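You operate a simulated robot arm through the tools that you are given. There is no shell and no other tool.

Carry out the task below with a simulated robot arm. There is one attempt and no reset: what you move stays moved.

JOB
Unload the long white tray into the purple ticket box, lid on, and lay the tray in the brass frame.
Fine: draw the block right back before the stack comes out; the buff stack stays. Set down upright: long white tray.

Only the result counts: the job must be done as asked and must still hold three seconds after the hand-in. Knocking over, shifting, dropping, spilling or breaking anything else fails it. Lids that push on must go on centred and level and be pressed home; caps that screw on are set level and turned clockwise until they are tight.

ROBOT AND FRAMES
A 6-joint arm with a two-finger parallel gripper, fixed in place. Base frame: the origin is at the foot of the arm, x ahead of it, y to its left, z up; the work surface is at about z = 880. Units: mm, degrees, N and s.
Its first joint turns from -166.0 to 166.0 degrees. Payload 3.91 kg.
The TCP is the grasp point between the finger pads, 30 mm short of the fingertips. In the tool frame z runs along the fingers and y along their closing line. Largest opening 110 mm; finger width 20, thickness 10; the body of the gripper, 48 by 112 mm, starts 55 mm behind the TCP.
Orientation is that of the tool frame in the base frame, as a unit quaternion [x, y, z, w]. With the fingers straight down and closing along the base's y, the tool's x points along the base's -x, its y along +y and its z along -z.

CONTROLS
- The arm moves only by the tool arm_command. Its argument "moves" is a list of rows, each an object (a shift or turn left out is 0, a gripper value left out holds the last) with "hand": the finger opening in mm, from 0 to 110; "linear": the shift along the tool's x, y, z in mm, a list of three; "angular": the turn, a rotation vector about the tool's x, y, z in degrees, a list of three. In form: [{"hand": hand, "linear": [tx, ty, tz], "angular": [ax, ay, az]}, ...]. A call has 1 to 20 rows; each row is the pose to reach, as a shift and turn from the pose commanded when the call began, along the tool's axes at that moment. Each row takes 0.2 s and may step no farther than 50 mm and 8.6 degrees from the row before; otherwise, or with a gripper value out of range, the whole call is refused. Where a pose cannot be reached the arm comes as near as it can. A force on the tool above 40 N (or 10 N above the force at the start of the call, whichever is more), or a blocked arm, ends the call early, and 0.2 s more pass. Each finger travels about 108 mm/s and halts on what it meets, pressing with about 35 N; the grip force reading is that of the motor and also rises with nothing between the fingers. The clock runs only during rows and for 0.2 s after the last one: add rows that repeat a pose to give the fingers time. It gives the time, the measured TCP pose, the force on the tool (base axes), the opening and the grip force at its end, in the units of the frame above (readings bear some noise), with the torque about the TCP (base axes, N m) and any sound that the robot's microphone picked up, and new pictures: "views" is both (left out), scene, wrist or none.
- Cameras (640 x 400 px; columns grow to the right, rows downward): "scene" is fixed at [230.5, -503.2, 1599.5]; the picture's right is [0.32, -0.95, 0.00], its down [-0.76, -0.26, -0.60] and it looks along [0.57, 0.19, -0.80] (base axes); focal length 352 px, centre (320, 200). "wrist" rides on the gripper at [72, 17, -103] in the tool frame; the picture's right is [-0.23, 0.97, 0.00], its down [-0.76, -0.18, -0.62] and it looks along [-0.61, -0.14, 0.78] (tool axes); focal length 222 px, centre (320, 200). There is no depth. A picture from a camera that has moved, and an enlarged one, comes with that camera's place and axes in the base frame and with its lens. The place of the scene camera against the robot may be out by one fixed shift of up to 18 mm in any direction.
- inspect(camera, box): a new picture of the part [left, top, right, bottom] of that camera's present view, enlarged. It takes no simulated time.
- hand_in(): hands the job in; it is judged then, once.

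Nothing tells you positions but the pictures and the camera data. Unless the task says otherwise, let go and move clear before handing in.

The tools are called by a JSON object that holds its "api" and its "payload". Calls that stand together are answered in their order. arm_command: Moves the arm, as the interface text tells. Its arguments: {"type":"object","properties":{"moves":{"type":"array","items":{"type":"object","properties":{"hand":{"type":"number"},"linear":{"type":"array","items":{"type":"number"}},"angular":{"type":"array","items":{"type":"number"}}}}},"views":{"type":"string","enum":["both","scene","wrist","none"]}},"required":["moves"]} The other tools are called the same way: inspect (camera, box) takes an enlarged picture of a part of a camera's view; hand_in () hands the job in.

At the start:

```text
t: 0.0
eef_pos: [549.7, -222.3, 1253.9]
ee_rot: [0.0, 1.0, 0.0, 0.0]
contact_force: [-0.3, 0.2, 0.1]
torque: [-0.04, -0.03, -0.01]
width: 110.0
grasp_force: 0.0
```

scene: 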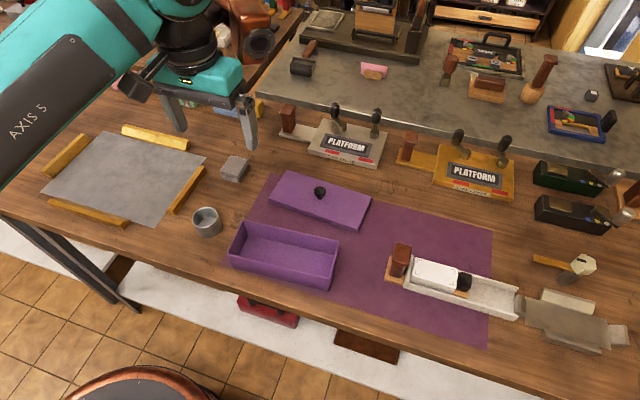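
wrist: 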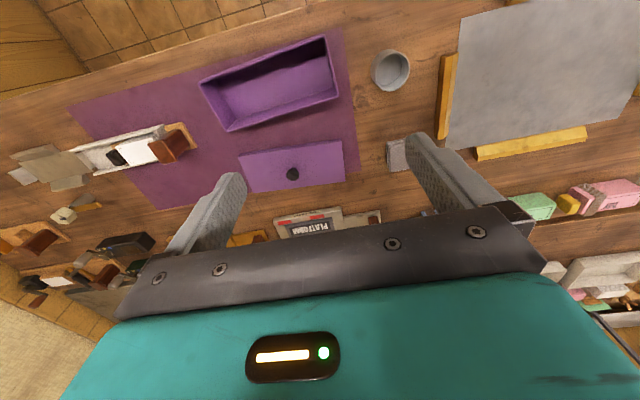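

I see a purple box with its lid beside it, a long white tray holding a white stack and a black block on the right, and a brass-cornered area on the left. I'll look at these closely before moving.

{"api": "inspect", "payload": {"camera": "scene", "box": [360, 220, 560, 345]}}

{"api": "inspect", "payload": {"camera": "scene", "box": [200, 150, 400, 300]}}

{"api": "inspect", "payload": {"camera": "scene", "box": [20, 100, 240, 250]}}

{"api": "inspect", "payload": {"camera": "scene", "box": [260, 90, 540, 220]}}

{"api": "inspect", "payload": {"camera": "wrist", "box": [0, 100, 220, 240]}}

```text
3.20 times, centred on (460, 282) of scene
camera zoom: at [230.5, -503.2, 1599.5], right [0.32, -0.95, 0.0], down [-0.76, -0.26, -0.6], along [0.57, 0.19, -0.8], focal length 1126 px, centre (-128, -64)
```

zoom: 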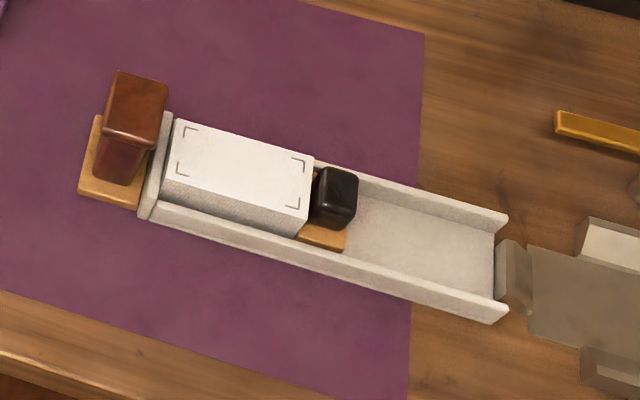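

```text
2.67 times, centred on (300, 225) of scene
camera zoom: at [230.5, -503.2, 1599.5], right [0.32, -0.95, 0.0], down [-0.76, -0.26, -0.6], along [0.57, 0.19, -0.8], focal length 938 px, centre (373, 133)
```

zoom: 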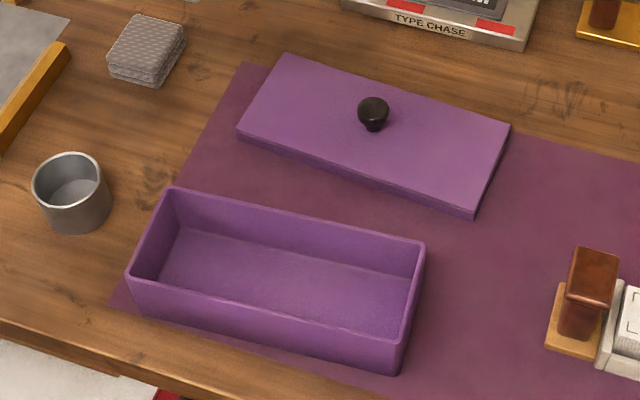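

```text
2.67 times, centred on (130, 175) of scene
camera zoom: at [230.5, -503.2, 1599.5], right [0.32, -0.95, 0.0], down [-0.76, -0.26, -0.6], along [0.57, 0.19, -0.8], focal length 938 px, centre (827, 267)
```

zoom: 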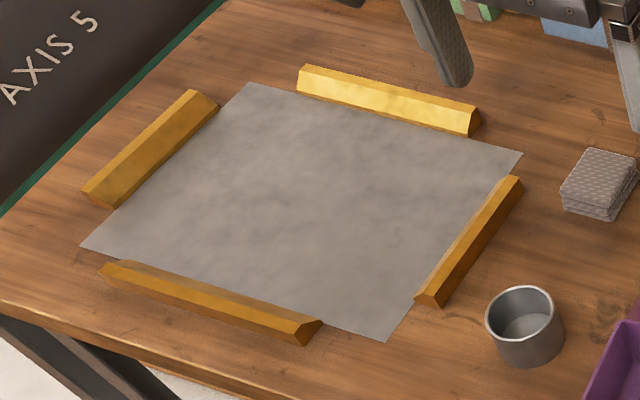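

```text
2.29 times, centred on (400, 155) of scene
camera zoom: at [230.5, -503.2, 1599.5], right [0.32, -0.95, 0.0], down [-0.76, -0.26, -0.6], along [0.57, 0.19, -0.8], focal length 804 px, centre (137, 303)
```

zoom: 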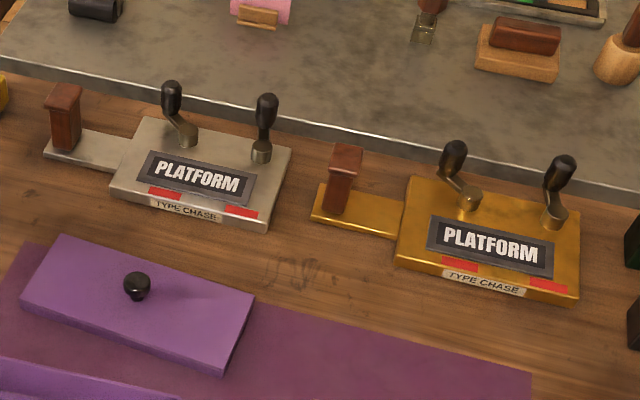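

```text
2.86 times, centred on (110, 170) of wrist
camera zoom: at [478.3, -205.4, 1358.3], right [0.23, 0.97, 0.0], down [0.76, -0.18, 0.62], along [0.61, -0.14, -0.78], focal length 635 px, centre (920, 286)
```

zoom: 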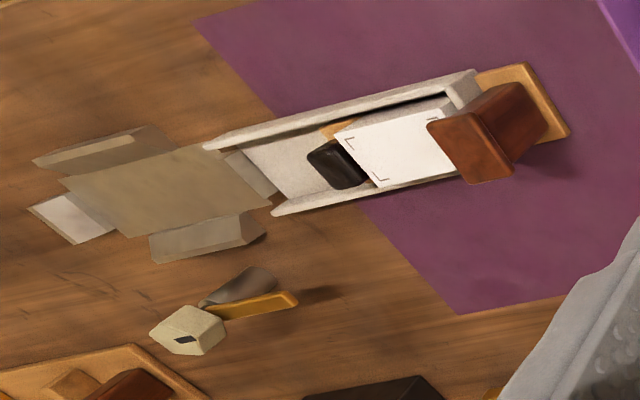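

The tray seems to have an open end on the right, a knob handle on the left and a follower block against a white stack. I'll zoom in further for the buff stack and the item at the far end of the tray.

{"api": "inspect", "payload": {"camera": "scene", "box": [380, 230, 480, 310]}}

{"api": "inspect", "payload": {"camera": "scene", "box": [500, 240, 640, 360]}}

{"api": "inspect", "payload": {"camera": "scene", "box": [460, 60, 640, 240]}}

{"api": "inspect", "payload": {"camera": "wrist", "box": [480, 160, 640, 330]}}

{"api": "inspect", "payload": {"camera": "wrist", "box": [60, 110, 200, 200]}}

{"api": "inspect", "payload": {"camera": "wrist", "box": [190, 30, 430, 220]}}

```text
5.00 times, centred on (430, 270) of scene
camera zoom: at [230.5, -503.2, 1599.5], right [0.32, -0.95, 0.0], down [-0.76, -0.26, -0.6], along [0.57, 0.19, -0.8], focal length 1759 px, centre (-230, -150)
```

zoom: 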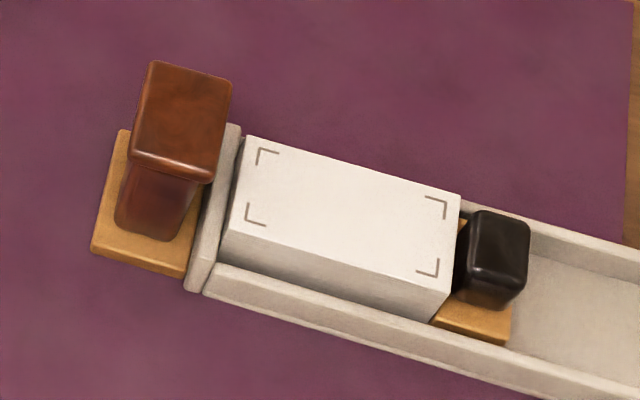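

```text
3.33 times, centred on (570, 300) of scene
camera zoom: at [230.5, -503.2, 1599.5], right [0.32, -0.95, 0.0], down [-0.76, -0.26, -0.6], along [0.57, 0.19, -0.8], focal length 1173 px, centre (-513, -133)
```

zoom: 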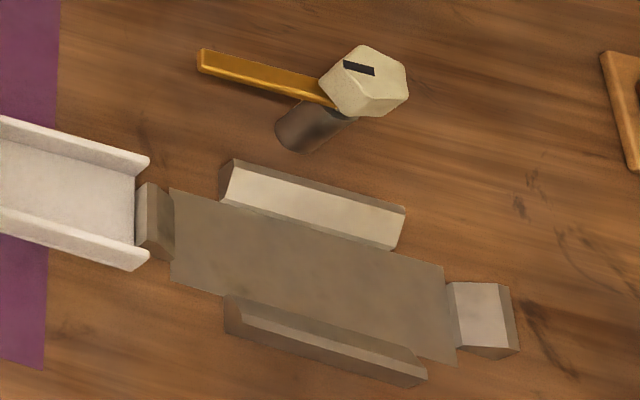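

```text
2.22 times, centred on (550, 150) of scene
camera zoom: at [230.5, -503.2, 1599.5], right [0.32, -0.95, 0.0], down [-0.76, -0.26, -0.6], along [0.57, 0.19, -0.8], focal length 782 px, centre (-191, 311)
```

zoom: 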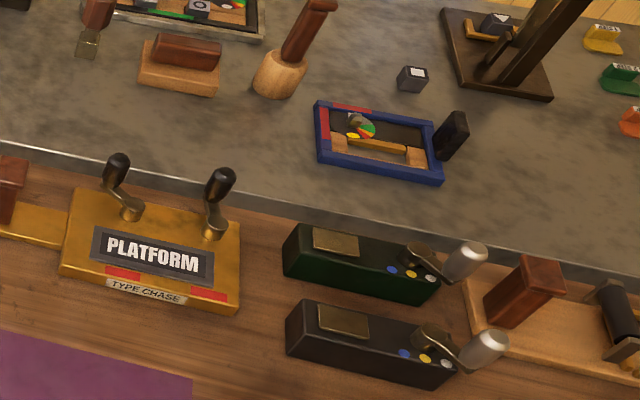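

```text
2.35 times, centred on (560, 245) of wrist
camera zoom: at [478.3, -205.4, 1358.3], right [0.23, 0.97, 0.0], down [0.76, -0.18, 0.62], along [0.61, -0.14, -0.78], focal length 523 px, centre (-245, 94)
```

zoom: 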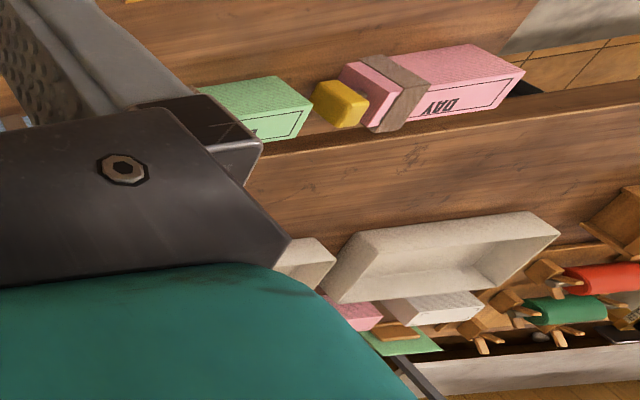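

```text
4.44 times, centred on (130, 155) of wrist
camera zoom: at [478.3, -205.4, 1358.3], right [0.23, 0.97, 0.0], down [0.76, -0.18, 0.62], along [0.61, -0.14, -0.78], focal length 987 px, centre (1164, 400)
```

zoom: 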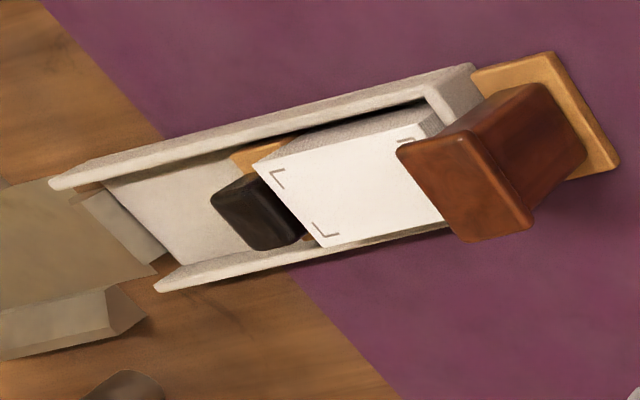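

```text
2.11 times, centred on (310, 125) of wrist
camera zoom: at [478.3, -205.4, 1358.3], right [0.23, 0.97, 0.0], down [0.76, -0.18, 0.62], along [0.61, -0.14, -0.78], focal length 468 px, centre (341, 358)
```

zoom: 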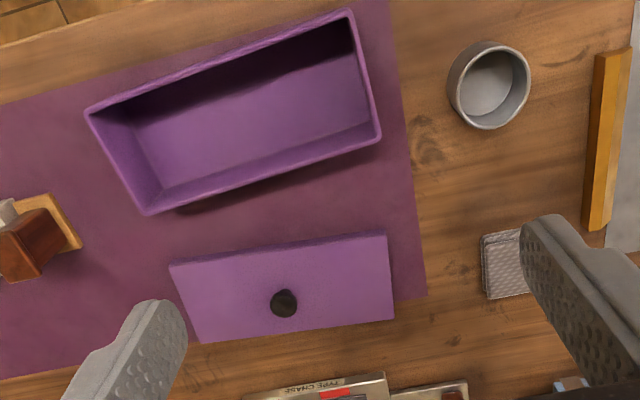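

The tray lies roughly along y near (610, -660), the box near (560, -312), the lid near (733, -336) and the brass frame near (657, 190). I'll move over the tray to see it with the wrist camera.

{"api": "arm_command", "payload": {"moves": [{"linear": [7, -42, 11], "hand": 110}, {"linear": [14, -84, 22]}, {"linear": [21, -126, 33]}, {"linear": [28, -168, 44]}, {"linear": [35, -210, 55]}, {"linear": [42, -252, 66]}, {"linear": [49, -294, 77]}, {"linear": [56, -336, 88]}, {"linear": [63, -378, 99]}, {"linear": [63, -378, 99]}]}}

```text
t: 2.2
eef_pos: [487.1, -601.8, 1156.2]
ee_rot: [-0.001, 1.0, 0.0, 0.0]
contact_force: [1.0, 0.5, -0.2]
torque: [0.01, -0.01, 0.0]
width: 110.1
grasp_force: 0.1
camera wrist: at [415.6, -583.8, 1259.4], right [0.23, 0.97, 0.0], down [0.76, -0.18, 0.62], along [0.61, -0.14, -0.78], focal length 222 px, centre (320, 200)
```

scene: 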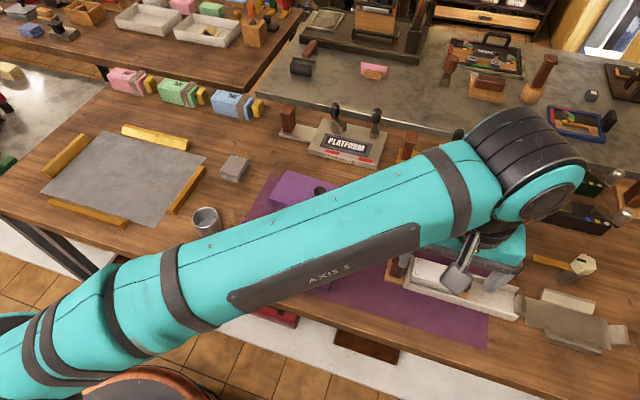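
wrist: 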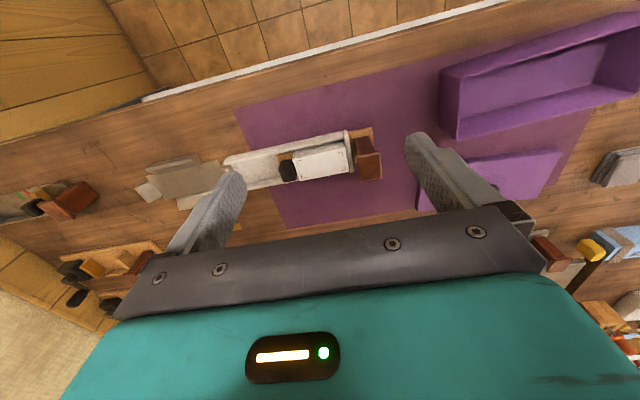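

{"api": "inspect", "payload": {"camera": "wrist", "box": [210, 115, 400, 215]}}

{"api": "inspect", "payload": {"camera": "scene", "box": [0, 0, 280, 150]}}

```text
3.37 times, centred on (305, 165) of wrist
camera zoom: at [415.6, -583.8, 1259.4], right [0.23, 0.97, 0.0], down [0.76, -0.18, 0.62], along [0.61, -0.14, -0.78], focal length 748 px, centre (370, 318)
```

zoom: 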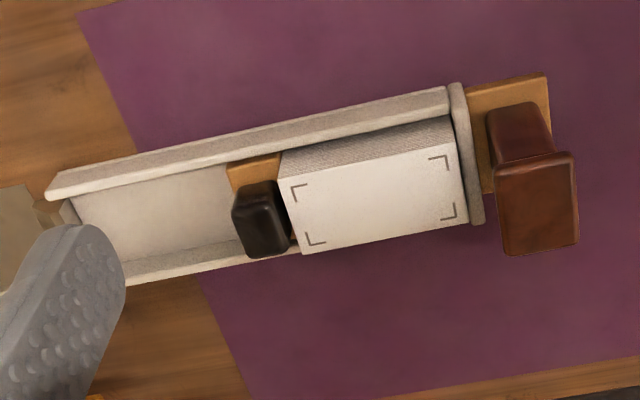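

```text
2.29 times, centred on (140, 75) of scene
camera zoom: at [230.5, -503.2, 1599.5], right [0.32, -0.95, 0.0], down [-0.76, -0.26, -0.6], along [0.57, 0.19, -0.8], focal length 804 px, centre (731, 486)
```

zoom: 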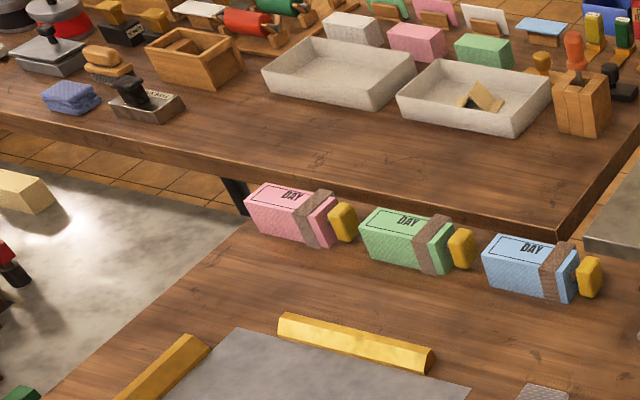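

The tray holds one white stack with the black-knobbed block behind it. I see a beige stack far off at the left, which I won't touch. I'll turn the gripper 90° to close across the tray and look down its length from closer.

{"api": "arm_command", "payload": {"moves": [{"linear": [-10, 0, 6], "angular": [0, 0, 7.5]}, {"linear": [-20, 0, 12], "angular": [0, 0, 15]}, {"linear": [-30, 0, 18], "angular": [0, 0, 22.5]}, {"linear": [-40, 0, 24], "angular": [0, 0, 30]}, {"linear": [-50, 0, 30], "angular": [0, 0, 37.5]}, {"linear": [-60, 0, 36], "angular": [0, 0, 45]}, {"linear": [-70, 0, 42], "angular": [0, 0, 52.5]}, {"linear": [-80, 0, 48], "angular": [0, 0, 60]}, {"linear": [-90, 0, 54], "angular": [0, 0, 67.5]}, {"linear": [-100, 0, 60], "angular": [0, 0, 75]}, {"linear": [-110, 0, 68], "angular": [0, 0, 82.5]}, {"linear": [-118, 0, 76], "angular": [0, 0, 90]}, {"linear": [-118, 0, 76], "angular": [0, 0, 90]}]}}

```text
t: 5.0
eef_pos: [604.9, -600.1, 1079.3]
ee_rot: [0.708, 0.707, 0.0, 0.0]
contact_force: [0.1, 0.3, 0.6]
torque: [0.03, -0.02, 0.02]
width: 110.0
grasp_force: 0.0
camera wrist: at [622.9, -527.8, 1183.4], right [0.97, -0.23, 0.0], down [-0.18, -0.76, 0.62], along [-0.14, -0.61, -0.78], focal length 222 px, centre (320, 200)
```

scene: 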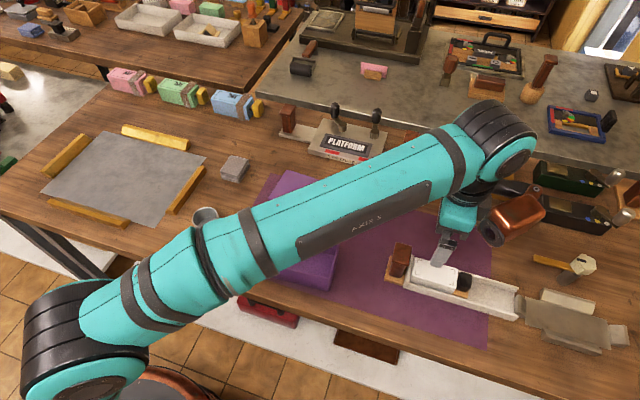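
wrist: 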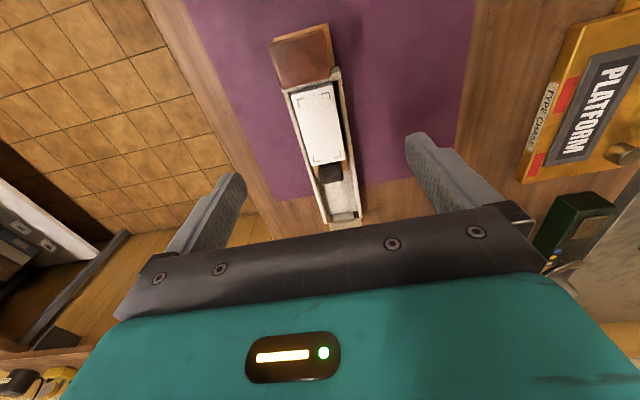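

{"api": "inspect", "payload": {"camera": "wrist", "box": [250, 10, 410, 240]}}

{"api": "inspect", "payload": {"camera": "wrist", "box": [270, 70, 380, 150]}}

{"api": "inspect", "payload": {"camera": "wrist", "box": [280, 140, 390, 240]}}

{"api": "inspect", "payload": {"camera": "wrist", "box": [260, 20, 350, 100]}}

```text
1.74 times, centred on (330, 125) of wrist
camera zoom: at [622.9, -527.8, 1183.4], right [0.97, -0.23, 0.0], down [-0.18, -0.76, 0.62], along [-0.14, -0.61, -0.78], focal length 386 px, centre (303, 330)
```

zoom: 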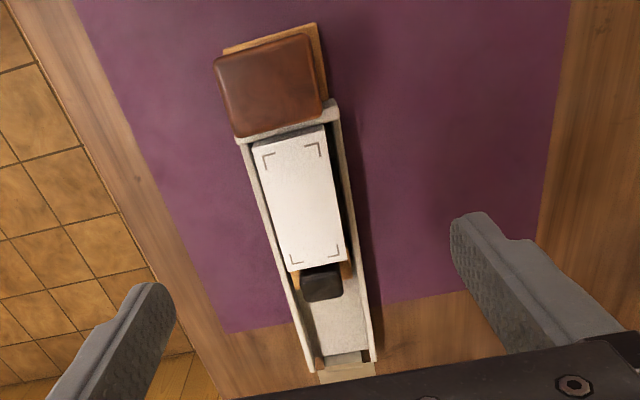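

```text
5.00 times, centred on (325, 110) of wrist
camera zoom: at [622.9, -527.8, 1183.4], right [0.97, -0.23, 0.0], down [-0.18, -0.76, 0.62], along [-0.14, -0.61, -0.78], focal length 1111 px, centre (295, 650)
```

zoom: 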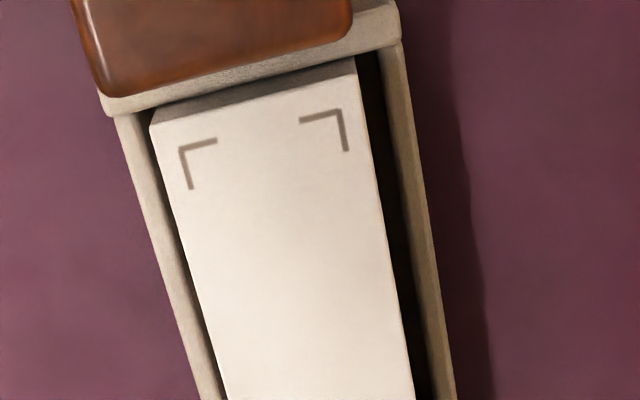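

```text
4.00 times, centred on (335, 190) of wrist
camera zoom: at [622.9, -527.8, 1183.4], right [0.97, -0.23, 0.0], down [-0.18, -0.76, 0.62], along [-0.14, -0.61, -0.78], focal length 888 px, centre (260, 240)
```

zoom: 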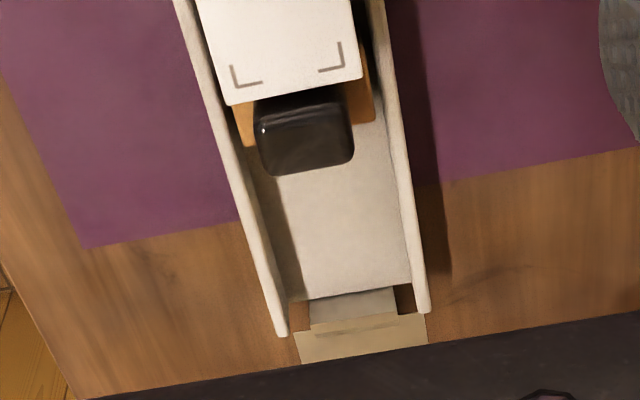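

```text
5.00 times, centred on (305, 60) of wrist
camera zoom: at [622.9, -527.8, 1183.4], right [0.97, -0.23, 0.0], down [-0.18, -0.76, 0.62], along [-0.14, -0.61, -0.78], focal length 1111 px, centre (395, 900)
```

zoom: 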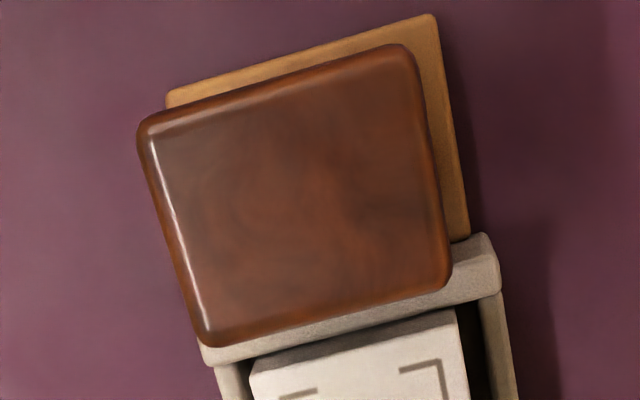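

Triangulating from two wrist views puts the stack at x 579–624, y −669 to −580, top z≈931. The tray walls are about 911 high, the block knob is centred at (601.5, −684) with top ≈935, and the tray handle is at (601, −550). Next I'll hover over the block knob and check alignment.

{"api": "arm_command", "payload": {"moves": [{"linear": [-28, -1, 26], "hand": 60}, {"linear": [-56, -2, 52]}, {"linear": [-85, -3.4, 79]}, {"linear": [-85, -3.4, 79]}]}}

{"api": "inspect", "payload": {"camera": "wrist", "box": [220, 60, 460, 260]}}

{"api": "inspect", "payload": {"camera": "scene", "box": [380, 200, 540, 330]}}

```text
t: 6.0
eef_pos: [600.4, -686.8, 999.9]
ee_rot: [0.707, 0.707, 0.0, 0.0]
contact_force: [-0.3, -0.5, -0.7]
torque: [0.0, 0.02, 0.0]
width: 60.1
grasp_force: 0.0
camera wrist: at [619.0, -614.3, 1104.0], right [0.97, -0.23, 0.0], down [-0.18, -0.76, 0.62], along [-0.14, -0.61, -0.78], focal length 222 px, centre (320, 200)
```

scene: 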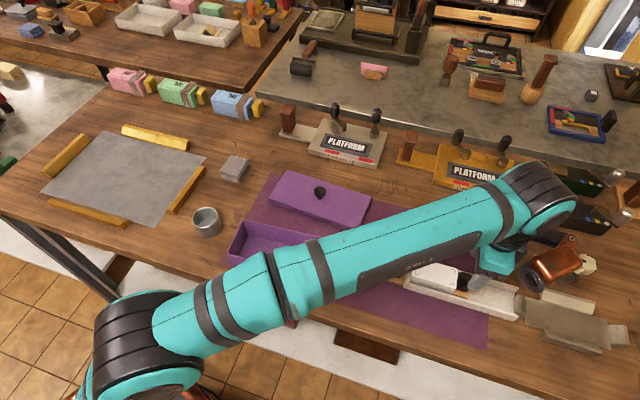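
wrist: 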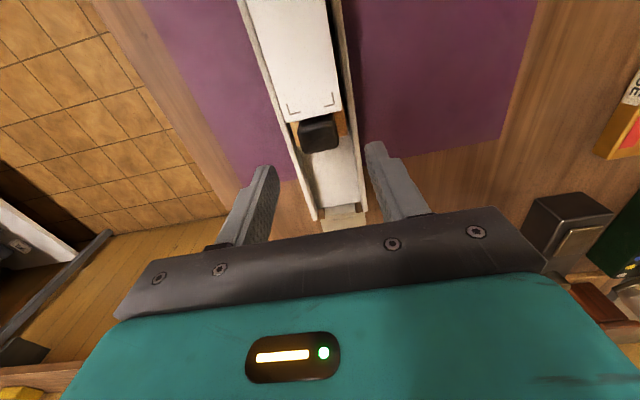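

```text
2.00 times, centred on (340, 160) of wrist
camera zoom: at [619.0, -614.3, 1104.0], right [0.97, -0.23, 0.0], down [-0.18, -0.76, 0.62], along [-0.14, -0.61, -0.78], focal length 444 px, centre (280, 280)
```

zoom: 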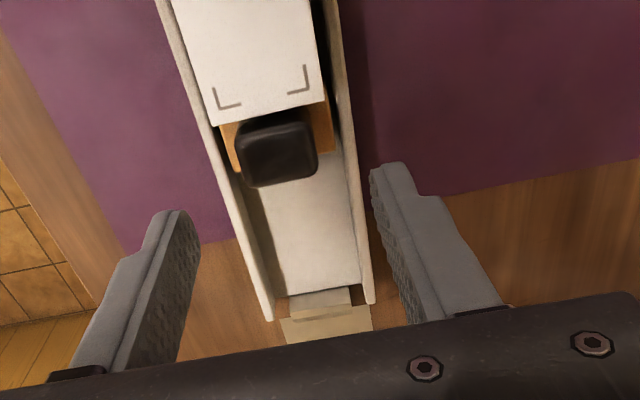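

```text
3.08 times, centred on (460, 265) of scene
camera zoom: at [230.5, -503.2, 1599.5], right [0.32, -0.95, 0.0], down [-0.76, -0.26, -0.6], along [0.57, 0.19, -0.8], focal length 1083 px, centre (-111, 0)
```

zoom: 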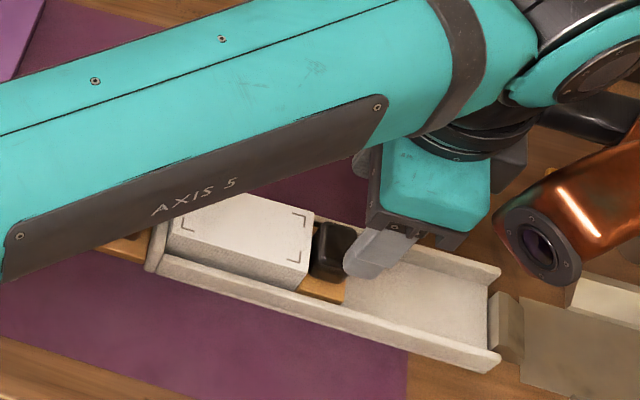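

The knob sits between the fingers as estimated. I'll lower so the fingertips stay above the tray walls, and grip the knob.

{"api": "arm_command", "payload": {"moves": [{"linear": [1.2, 0.8, 20], "hand": 54}, {"linear": [2.3, 1.5, 40]}, {"linear": [2.3, 1.5, 54]}, {"linear": [2.3, 1.5, 54]}]}}

{"api": "inspect", "payload": {"camera": "wrist", "box": [220, 60, 460, 260]}}

{"api": "inspect", "payload": {"camera": "scene", "box": [380, 200, 540, 330]}}

```text
t: 7.0
eef_pos: [602.1, -684.3, 946.1]
ee_rot: [0.707, 0.707, 0.0, 0.001]
contact_force: [-1.4, 0.7, -0.6]
torque: [0.0, -0.02, 0.0]
width: 54.1
grasp_force: 0.1
camera wrist: at [620.7, -612.0, 1050.0], right [0.97, -0.23, 0.0], down [-0.18, -0.76, 0.62], along [-0.14, -0.61, -0.78], focal length 222 px, centre (320, 200)
```

scene: 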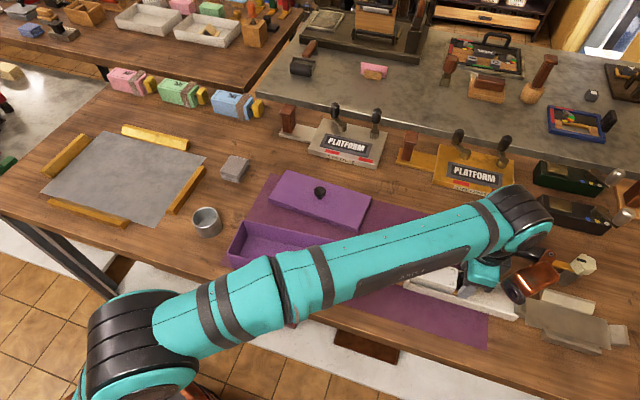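
wrist: 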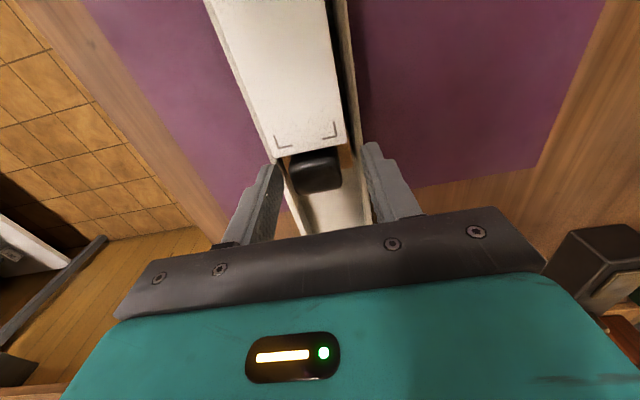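

```text
2.00 times, centred on (340, 160) of wrist
camera zoom: at [620.7, -612.0, 1050.0], right [0.97, -0.23, 0.0], down [-0.18, -0.76, 0.62], along [-0.14, -0.61, -0.78], focal length 444 px, centre (280, 280)
```

zoom: 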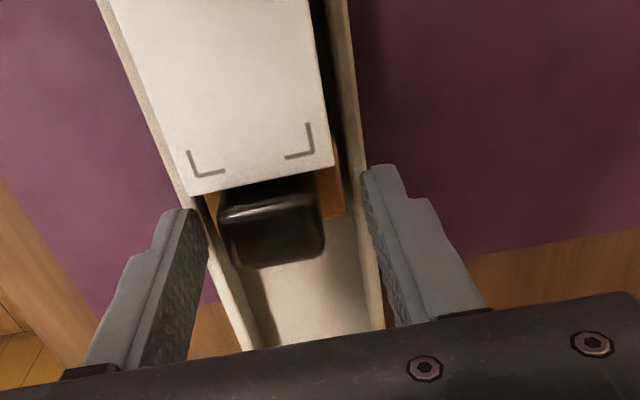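

```text
3.08 times, centred on (460, 265) of scene
camera zoom: at [230.5, -503.2, 1599.5], right [0.32, -0.95, 0.0], down [-0.76, -0.26, -0.6], along [0.57, 0.19, -0.8], focal length 1083 px, centre (-111, 0)
```

zoom: 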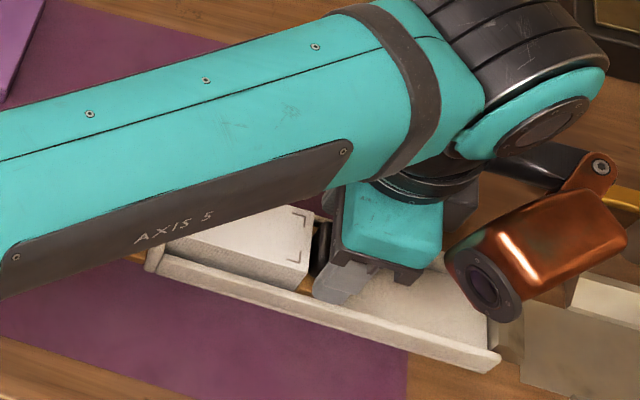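

Clearances look fine, so I'll close on the knob.

{"api": "arm_command", "payload": {"moves": [{"hand": 24}, {"hand": 20}, {"hand": 20}], "views": "wrist"}}

```text
t: 7.8
eef_pos: [602.5, -684.5, 947.2]
ee_rot: [0.707, 0.707, 0.0, -0.001]
contact_force: [-1.9, -0.2, 1.7]
torque: [-0.07, 0.03, 0.22]
width: 31.0
grasp_force: 34.7
camera wrist: at [620.5, -612.0, 1050.1], right [0.97, -0.23, 0.0], down [-0.18, -0.76, 0.62], along [-0.14, -0.61, -0.78], focal length 222 px, centre (320, 200)
```

wrist: 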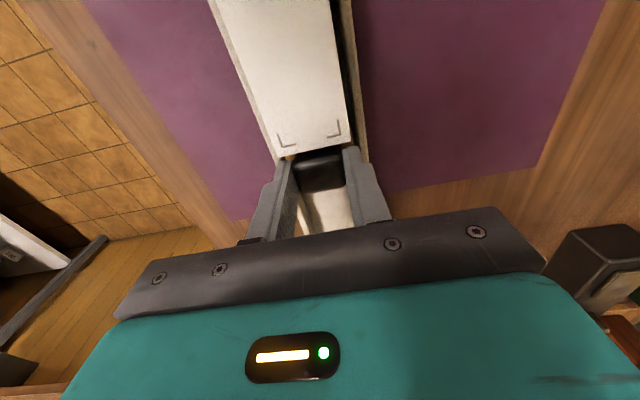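

The knob is held at 31 mm. I'll draw the block back gently along −y and watch the force.

{"api": "arm_command", "payload": {"moves": [{"linear": [-6, 0, 0]}, {"linear": [-12, 0, 0]}, {"linear": [-18, 0, 0]}, {"linear": [-24, 0, 0]}, {"linear": [-30, 0, 0]}]}}

{"api": "inspect", "payload": {"camera": "scene", "box": [380, 200, 540, 330]}}

{"api": "inspect", "payload": {"camera": "wrist", "box": [220, 0, 460, 260]}}

```text
t: 9.0
eef_pos: [602.7, -713.1, 946.2]
ee_rot: [0.707, 0.707, 0.001, 0.0]
contact_force: [1.1, 0.1, 0.9]
torque: [0.23, 0.0, 0.19]
width: 30.9
grasp_force: 35.0
camera wrist: at [621.0, -641.1, 1050.1], right [0.97, -0.23, 0.0], down [-0.18, -0.76, 0.62], along [-0.14, -0.61, -0.78], focal length 222 px, centre (320, 200)
```

scene: 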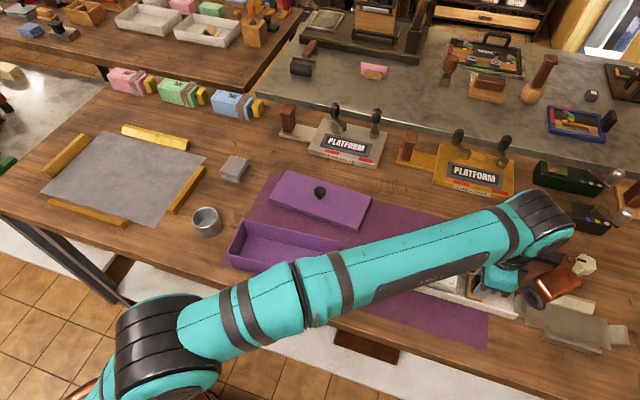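
wrist: 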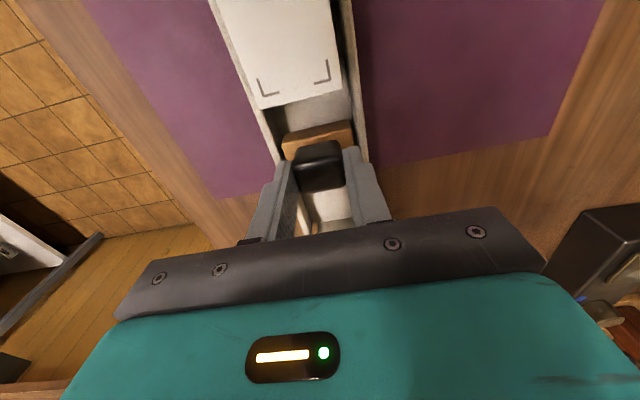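

```text
3.08 times, centred on (460, 265) of scene
camera zoom: at [230.5, -503.2, 1599.5], right [0.32, -0.95, 0.0], down [-0.76, -0.26, -0.6], along [0.57, 0.19, -0.8], focal length 1083 px, centre (-111, 0)
```

zoom: 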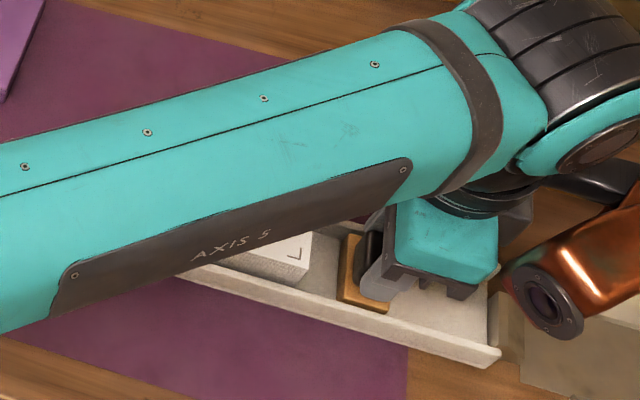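

```text
1.54 times, centred on (340, 130) of wrist
camera zoom: at [621.0, -641.1, 1050.1], right [0.97, -0.23, 0.0], down [-0.18, -0.76, 0.62], along [-0.14, -0.61, -0.78], focal length 342 px, centre (289, 308)
```

zoom: 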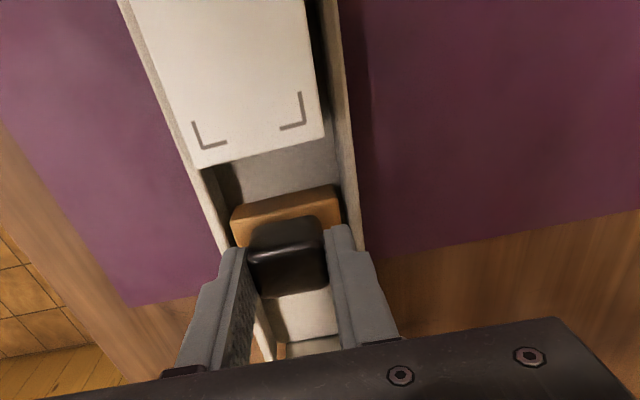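

The block slides freely and the stack stays put. I'll continue drawing it back.

{"api": "arm_command", "payload": {"moves": [{"linear": [-6, 0, 0]}, {"linear": [-12, 0, 0]}, {"linear": [-18, 0, 0]}, {"linear": [-24, 0, 0]}, {"linear": [-30, 0, 0]}]}}

{"api": "inspect", "payload": {"camera": "scene", "box": [400, 220, 560, 340]}}

{"api": "inspect", "payload": {"camera": "wrist", "box": [220, 0, 460, 260]}}

```text
t: 10.2
eef_pos: [603.2, -743.0, 947.2]
ee_rot: [0.707, 0.707, 0.0, 0.0]
contact_force: [4.8, 0.7, 4.9]
torque: [-0.04, -0.15, -0.25]
width: 31.2
grasp_force: 35.4
camera wrist: at [621.0, -670.7, 1050.1], right [0.97, -0.23, 0.0], down [-0.18, -0.76, 0.62], along [-0.14, -0.61, -0.78], focal length 222 px, centre (320, 200)
```

scene: 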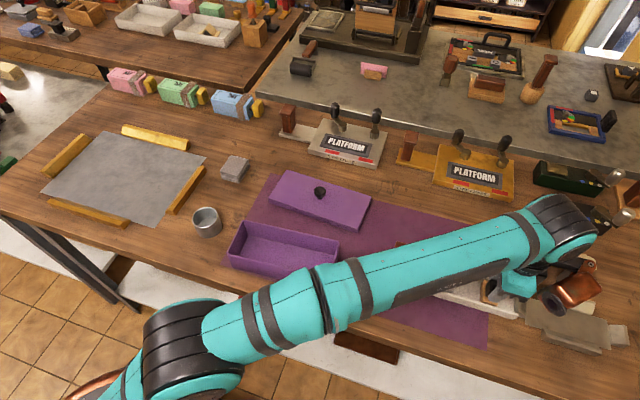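
wrist: 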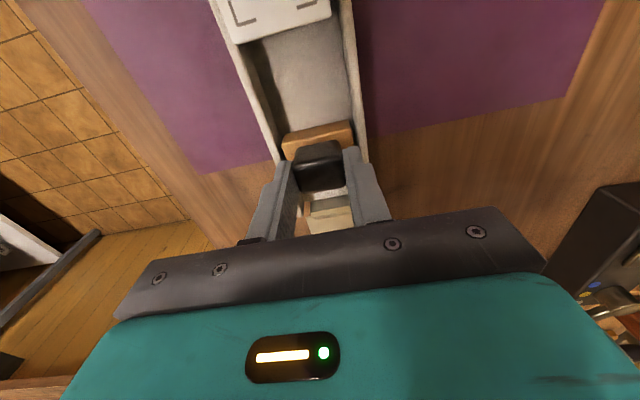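

```text
3.33 times, centred on (480, 280) of scene
camera zoom: at [230.5, -503.2, 1599.5], right [0.32, -0.95, 0.0], down [-0.76, -0.26, -0.6], along [0.57, 0.19, -0.8], focal length 1173 px, centre (-213, -67)
```

zoom: 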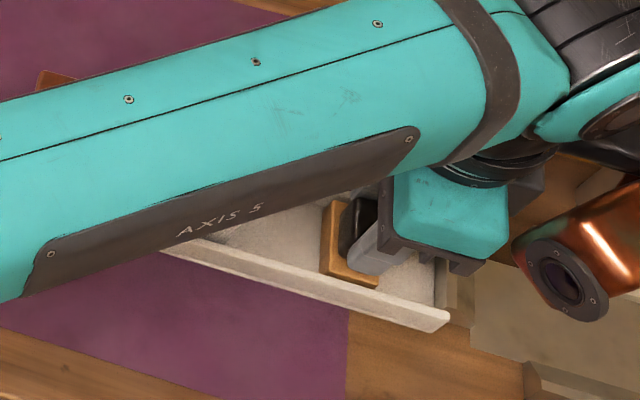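

```text
1.54 times, centred on (340, 130) of wrist
camera zoom: at [621.0, -670.7, 1050.1], right [0.97, -0.23, 0.0], down [-0.18, -0.76, 0.62], along [-0.14, -0.61, -0.78], focal length 342 px, centre (289, 308)
```

zoom: 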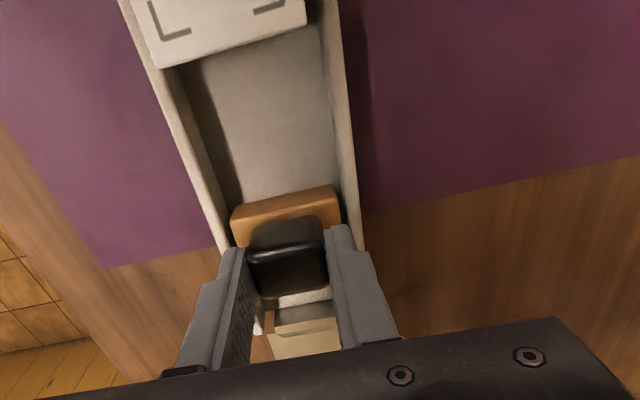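

The tray has not moved and about 27 mm of travel remains to the open end. I'll keep pulling in small steps.

{"api": "arm_command", "payload": {"moves": [{"linear": [-4, 0, 0]}, {"linear": [-8, 0, 0]}, {"linear": [-12, 0, 0]}, {"linear": [-16, 0, 0]}]}}

{"api": "inspect", "payload": {"camera": "scene", "box": [400, 220, 560, 340]}}

{"api": "inspect", "payload": {"camera": "wrist", "box": [220, 0, 460, 260]}}

```text
t: 11.2
eef_pos: [599.7, -762.1, 942.6]
ee_rot: [0.709, 0.706, 0.0, 0.0]
contact_force: [-0.3, -0.4, -1.2]
torque: [0.02, -0.01, 0.01]
width: 35.4
grasp_force: 0.5
camera wrist: at [619.1, -690.2, 1047.9], right [0.97, -0.23, 0.0], down [-0.18, -0.76, 0.62], along [-0.14, -0.61, -0.78], focal length 222 px, centre (320, 200)
```

scene: 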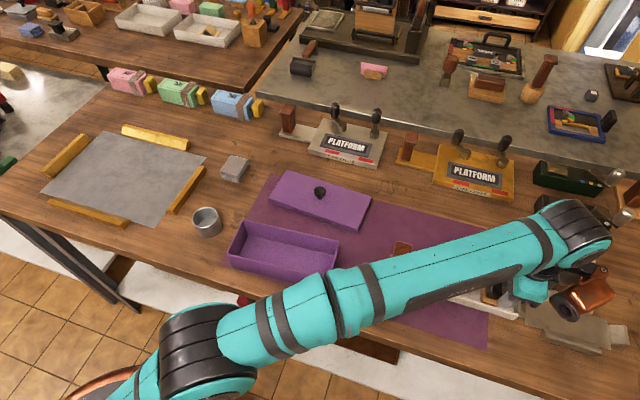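
wrist: 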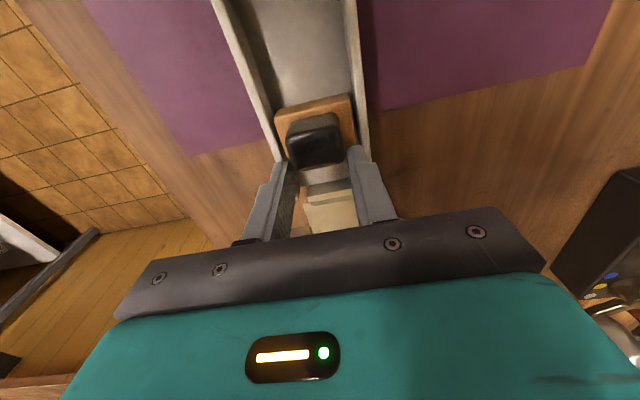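

```text
3.33 times, centred on (480, 280) of scene
camera zoom: at [230.5, -503.2, 1599.5], right [0.32, -0.95, 0.0], down [-0.76, -0.26, -0.6], along [0.57, 0.19, -0.8], focal length 1173 px, centre (-213, -67)
```

zoom: 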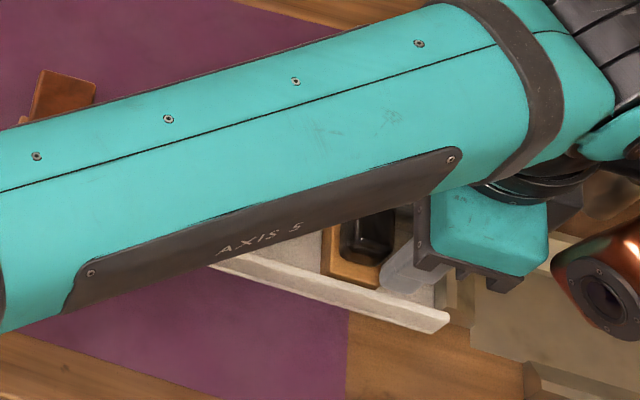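

```text
1.54 times, centred on (340, 130) of wrist
camera zoom: at [619.1, -690.2, 1047.9], right [0.97, -0.23, 0.0], down [-0.18, -0.76, 0.62], along [-0.14, -0.61, -0.78], focal length 342 px, centre (289, 308)
```

zoom: 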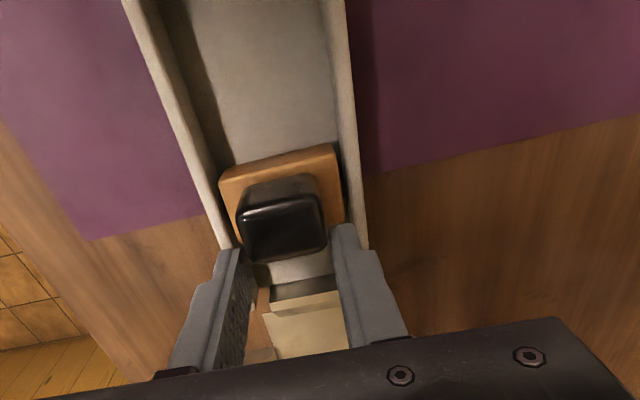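

The block hit its stop after about 60 mm and the knob slipped out of the fingers, so it's fully back and the tray hasn't moved. I'll open, rise and go over the white stack.

{"api": "arm_command", "payload": {"moves": [{"linear": [0, 0, -2], "hand": 60}, {"linear": [0, 0, -30], "hand": 75}, {"linear": [0, 0, -70]}, {"linear": [35, -0.5, -75]}, {"linear": [75, -1, -75]}, {"linear": [110, -1.4, -75]}, {"linear": [134.5, -1.4, -75]}, {"linear": [134.5, -1.4, -75]}]}}

{"api": "inspect", "payload": {"camera": "wrist", "box": [220, 0, 460, 260]}}

{"api": "inspect", "payload": {"camera": "scene", "box": [380, 220, 560, 340]}}

```text
t: 13.0
eef_pos: [601.8, -624.5, 1020.5]
ee_rot: [0.707, 0.707, 0.0, 0.0]
contact_force: [0.7, -0.5, 0.2]
torque: [-0.03, -0.02, 0.01]
width: 74.7
grasp_force: 0.1
camera wrist: at [619.4, -552.3, 1124.5], right [0.97, -0.23, 0.0], down [-0.18, -0.76, 0.62], along [-0.14, -0.61, -0.78], focal length 222 px, centre (320, 200)
```

scene: 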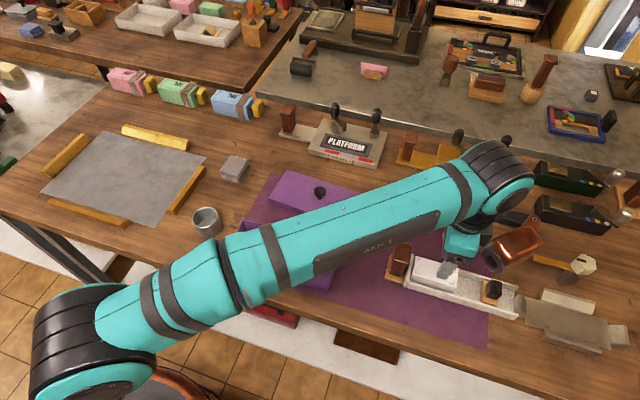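
wrist: 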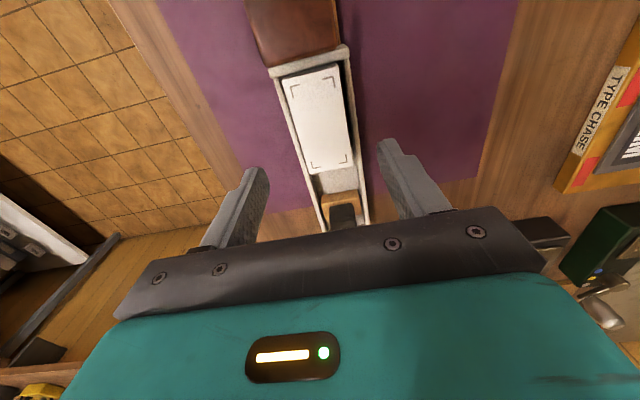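

```text
1.54 times, centred on (340, 130) of wrist
camera zoom: at [619.4, -552.3, 1124.5], right [0.97, -0.23, 0.0], down [-0.18, -0.76, 0.62], along [-0.14, -0.61, -0.78], focal length 342 px, centre (289, 308)
```

zoom: 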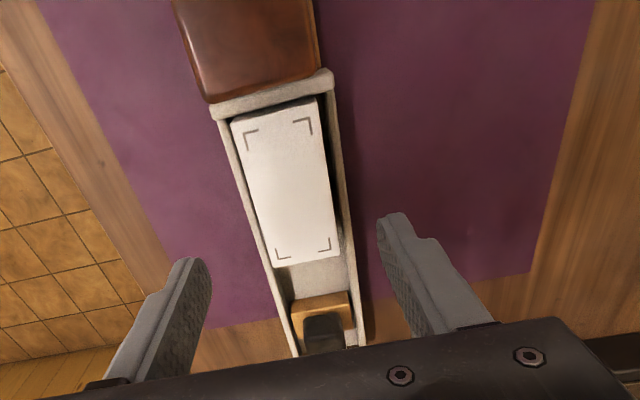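

```text
3.33 times, centred on (470, 280) of scene
camera zoom: at [230.5, -503.2, 1599.5], right [0.32, -0.95, 0.0], down [-0.76, -0.26, -0.6], along [0.57, 0.19, -0.8], focal length 1173 px, centre (-180, -67)
```

zoom: 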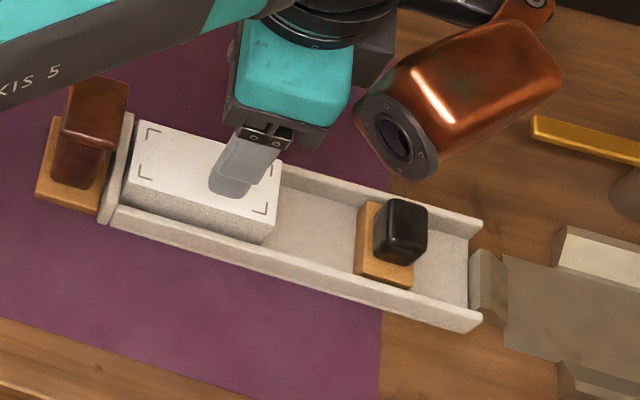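

The stack sits clear of the block now. I'll zoom in to fix the stack centre before descending.

{"api": "inspect", "payload": {"camera": "wrist", "box": [260, 50, 380, 125]}}

{"api": "inspect", "payload": {"camera": "wrist", "box": [290, 130, 410, 205]}}

```text
5.33 times, centred on (320, 88) of wrist
camera zoom: at [619.4, -552.3, 1124.5], right [0.97, -0.23, 0.0], down [-0.18, -0.76, 0.62], along [-0.14, -0.61, -0.78], focal length 1185 px, centre (320, 800)
```

zoom: 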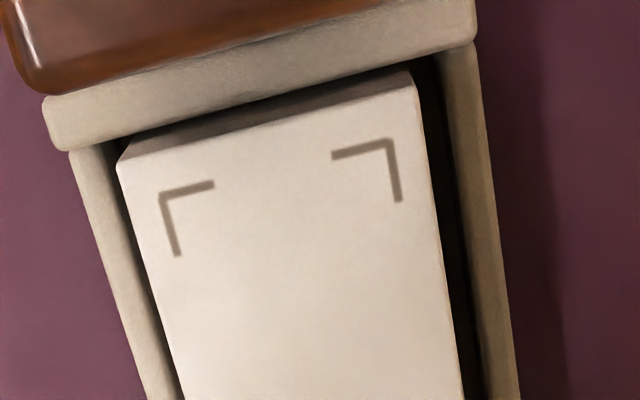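

```text
5.33 times, centred on (350, 168) of wrist
camera zoom: at [619.4, -552.3, 1124.5], right [0.97, -0.23, 0.0], down [-0.18, -0.76, 0.62], along [-0.14, -0.61, -0.78], focal length 1185 px, centre (160, 373)
```

zoom: 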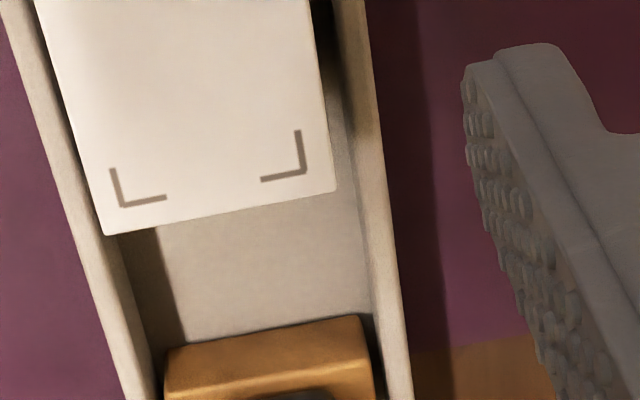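

Stack centre is about (602.5, −625). I'll descend with the fingertips just above the wall tops and close on the stack.

{"api": "arm_command", "payload": {"moves": [{"linear": [-0.5, 1.2, 25], "hand": 75}, {"linear": [-0.5, 1.2, 50]}, {"linear": [-0.5, 1.2, 68]}, {"linear": [-0.5, 1.2, 76.4]}, {"linear": [-0.5, 1.2, 76.4]}]}}

{"api": "inspect", "payload": {"camera": "wrist", "box": [220, 0, 460, 260]}}

{"api": "inspect", "payload": {"camera": "scene", "box": [380, 220, 560, 340]}}

```text
t: 14.2
eef_pos: [601.7, -624.7, 946.0]
ee_rot: [0.707, 0.707, 0.0, 0.0]
contact_force: [0.7, 1.0, 0.6]
torque: [0.01, 0.01, 0.03]
width: 75.0
grasp_force: 0.2
camera wrist: at [620.6, -552.5, 1049.0], right [0.97, -0.23, 0.0], down [-0.18, -0.76, 0.62], along [-0.14, -0.61, -0.78], focal length 222 px, centre (320, 200)
```

scene: 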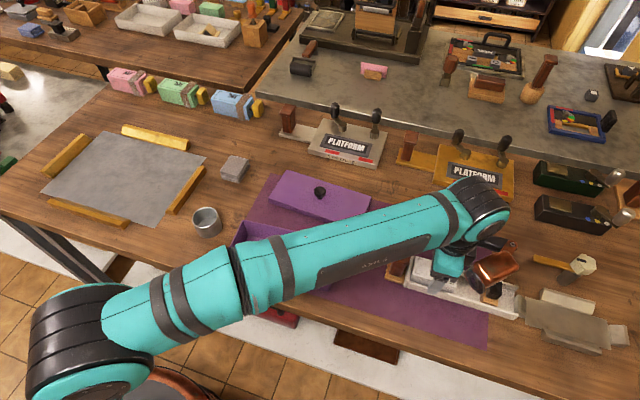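
wrist: 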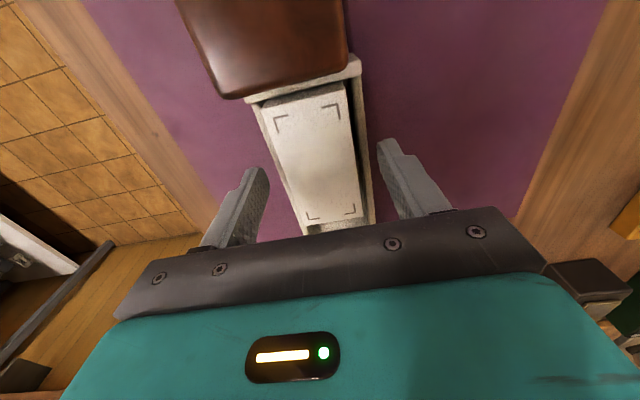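

```text
1.54 times, centred on (340, 130) of wrist
camera zoom: at [620.6, -552.5, 1049.0], right [0.97, -0.23, 0.0], down [-0.18, -0.76, 0.62], along [-0.14, -0.61, -0.78], focal length 342 px, centre (289, 308)
```

zoom: 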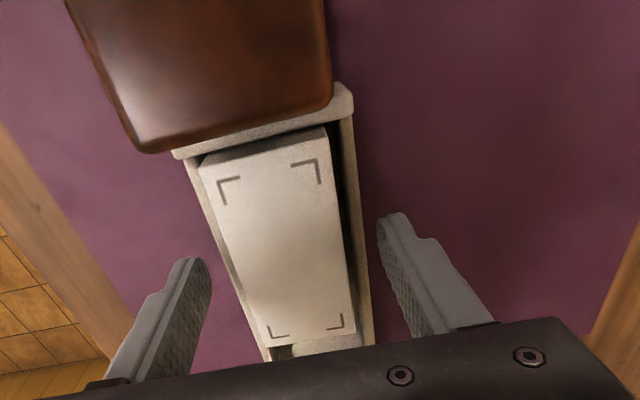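

```text
3.33 times, centred on (470, 280) of scene
camera zoom: at [230.5, -503.2, 1599.5], right [0.32, -0.95, 0.0], down [-0.76, -0.26, -0.6], along [0.57, 0.19, -0.8], focal length 1173 px, centre (-180, -67)
```

zoom: 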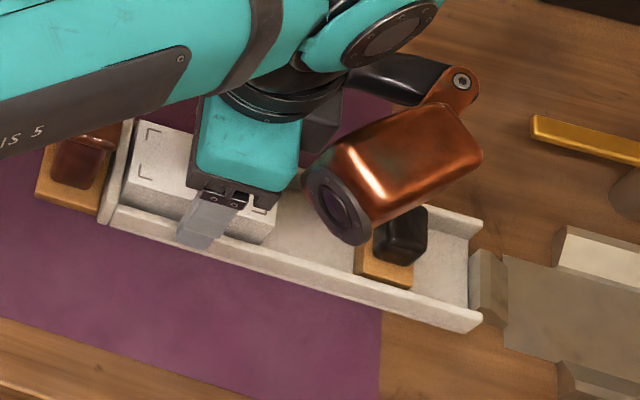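

Fingers straddle the stack cleanly above the walls. Closing now.

{"api": "arm_command", "payload": {"moves": [{"hand": 50}, {"hand": 38}, {"hand": 36}, {"hand": 36}], "views": "wrist"}}

```text
t: 15.2
eef_pos: [602.7, -624.2, 945.2]
ee_rot: [0.707, 0.707, 0.0, 0.0]
contact_force: [0.3, 0.1, 0.7]
torque: [-0.02, 0.0, 0.0]
width: 45.3
grasp_force: 35.2
camera wrist: at [620.6, -552.6, 1049.1], right [0.97, -0.23, 0.0], down [-0.18, -0.76, 0.62], along [-0.14, -0.61, -0.78], focal length 222 px, centre (320, 200)
```

wrist: 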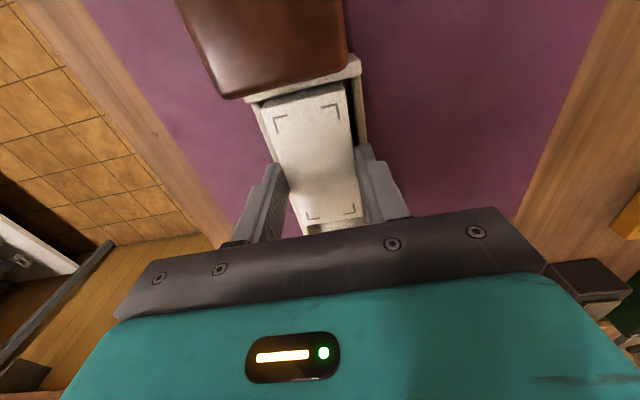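

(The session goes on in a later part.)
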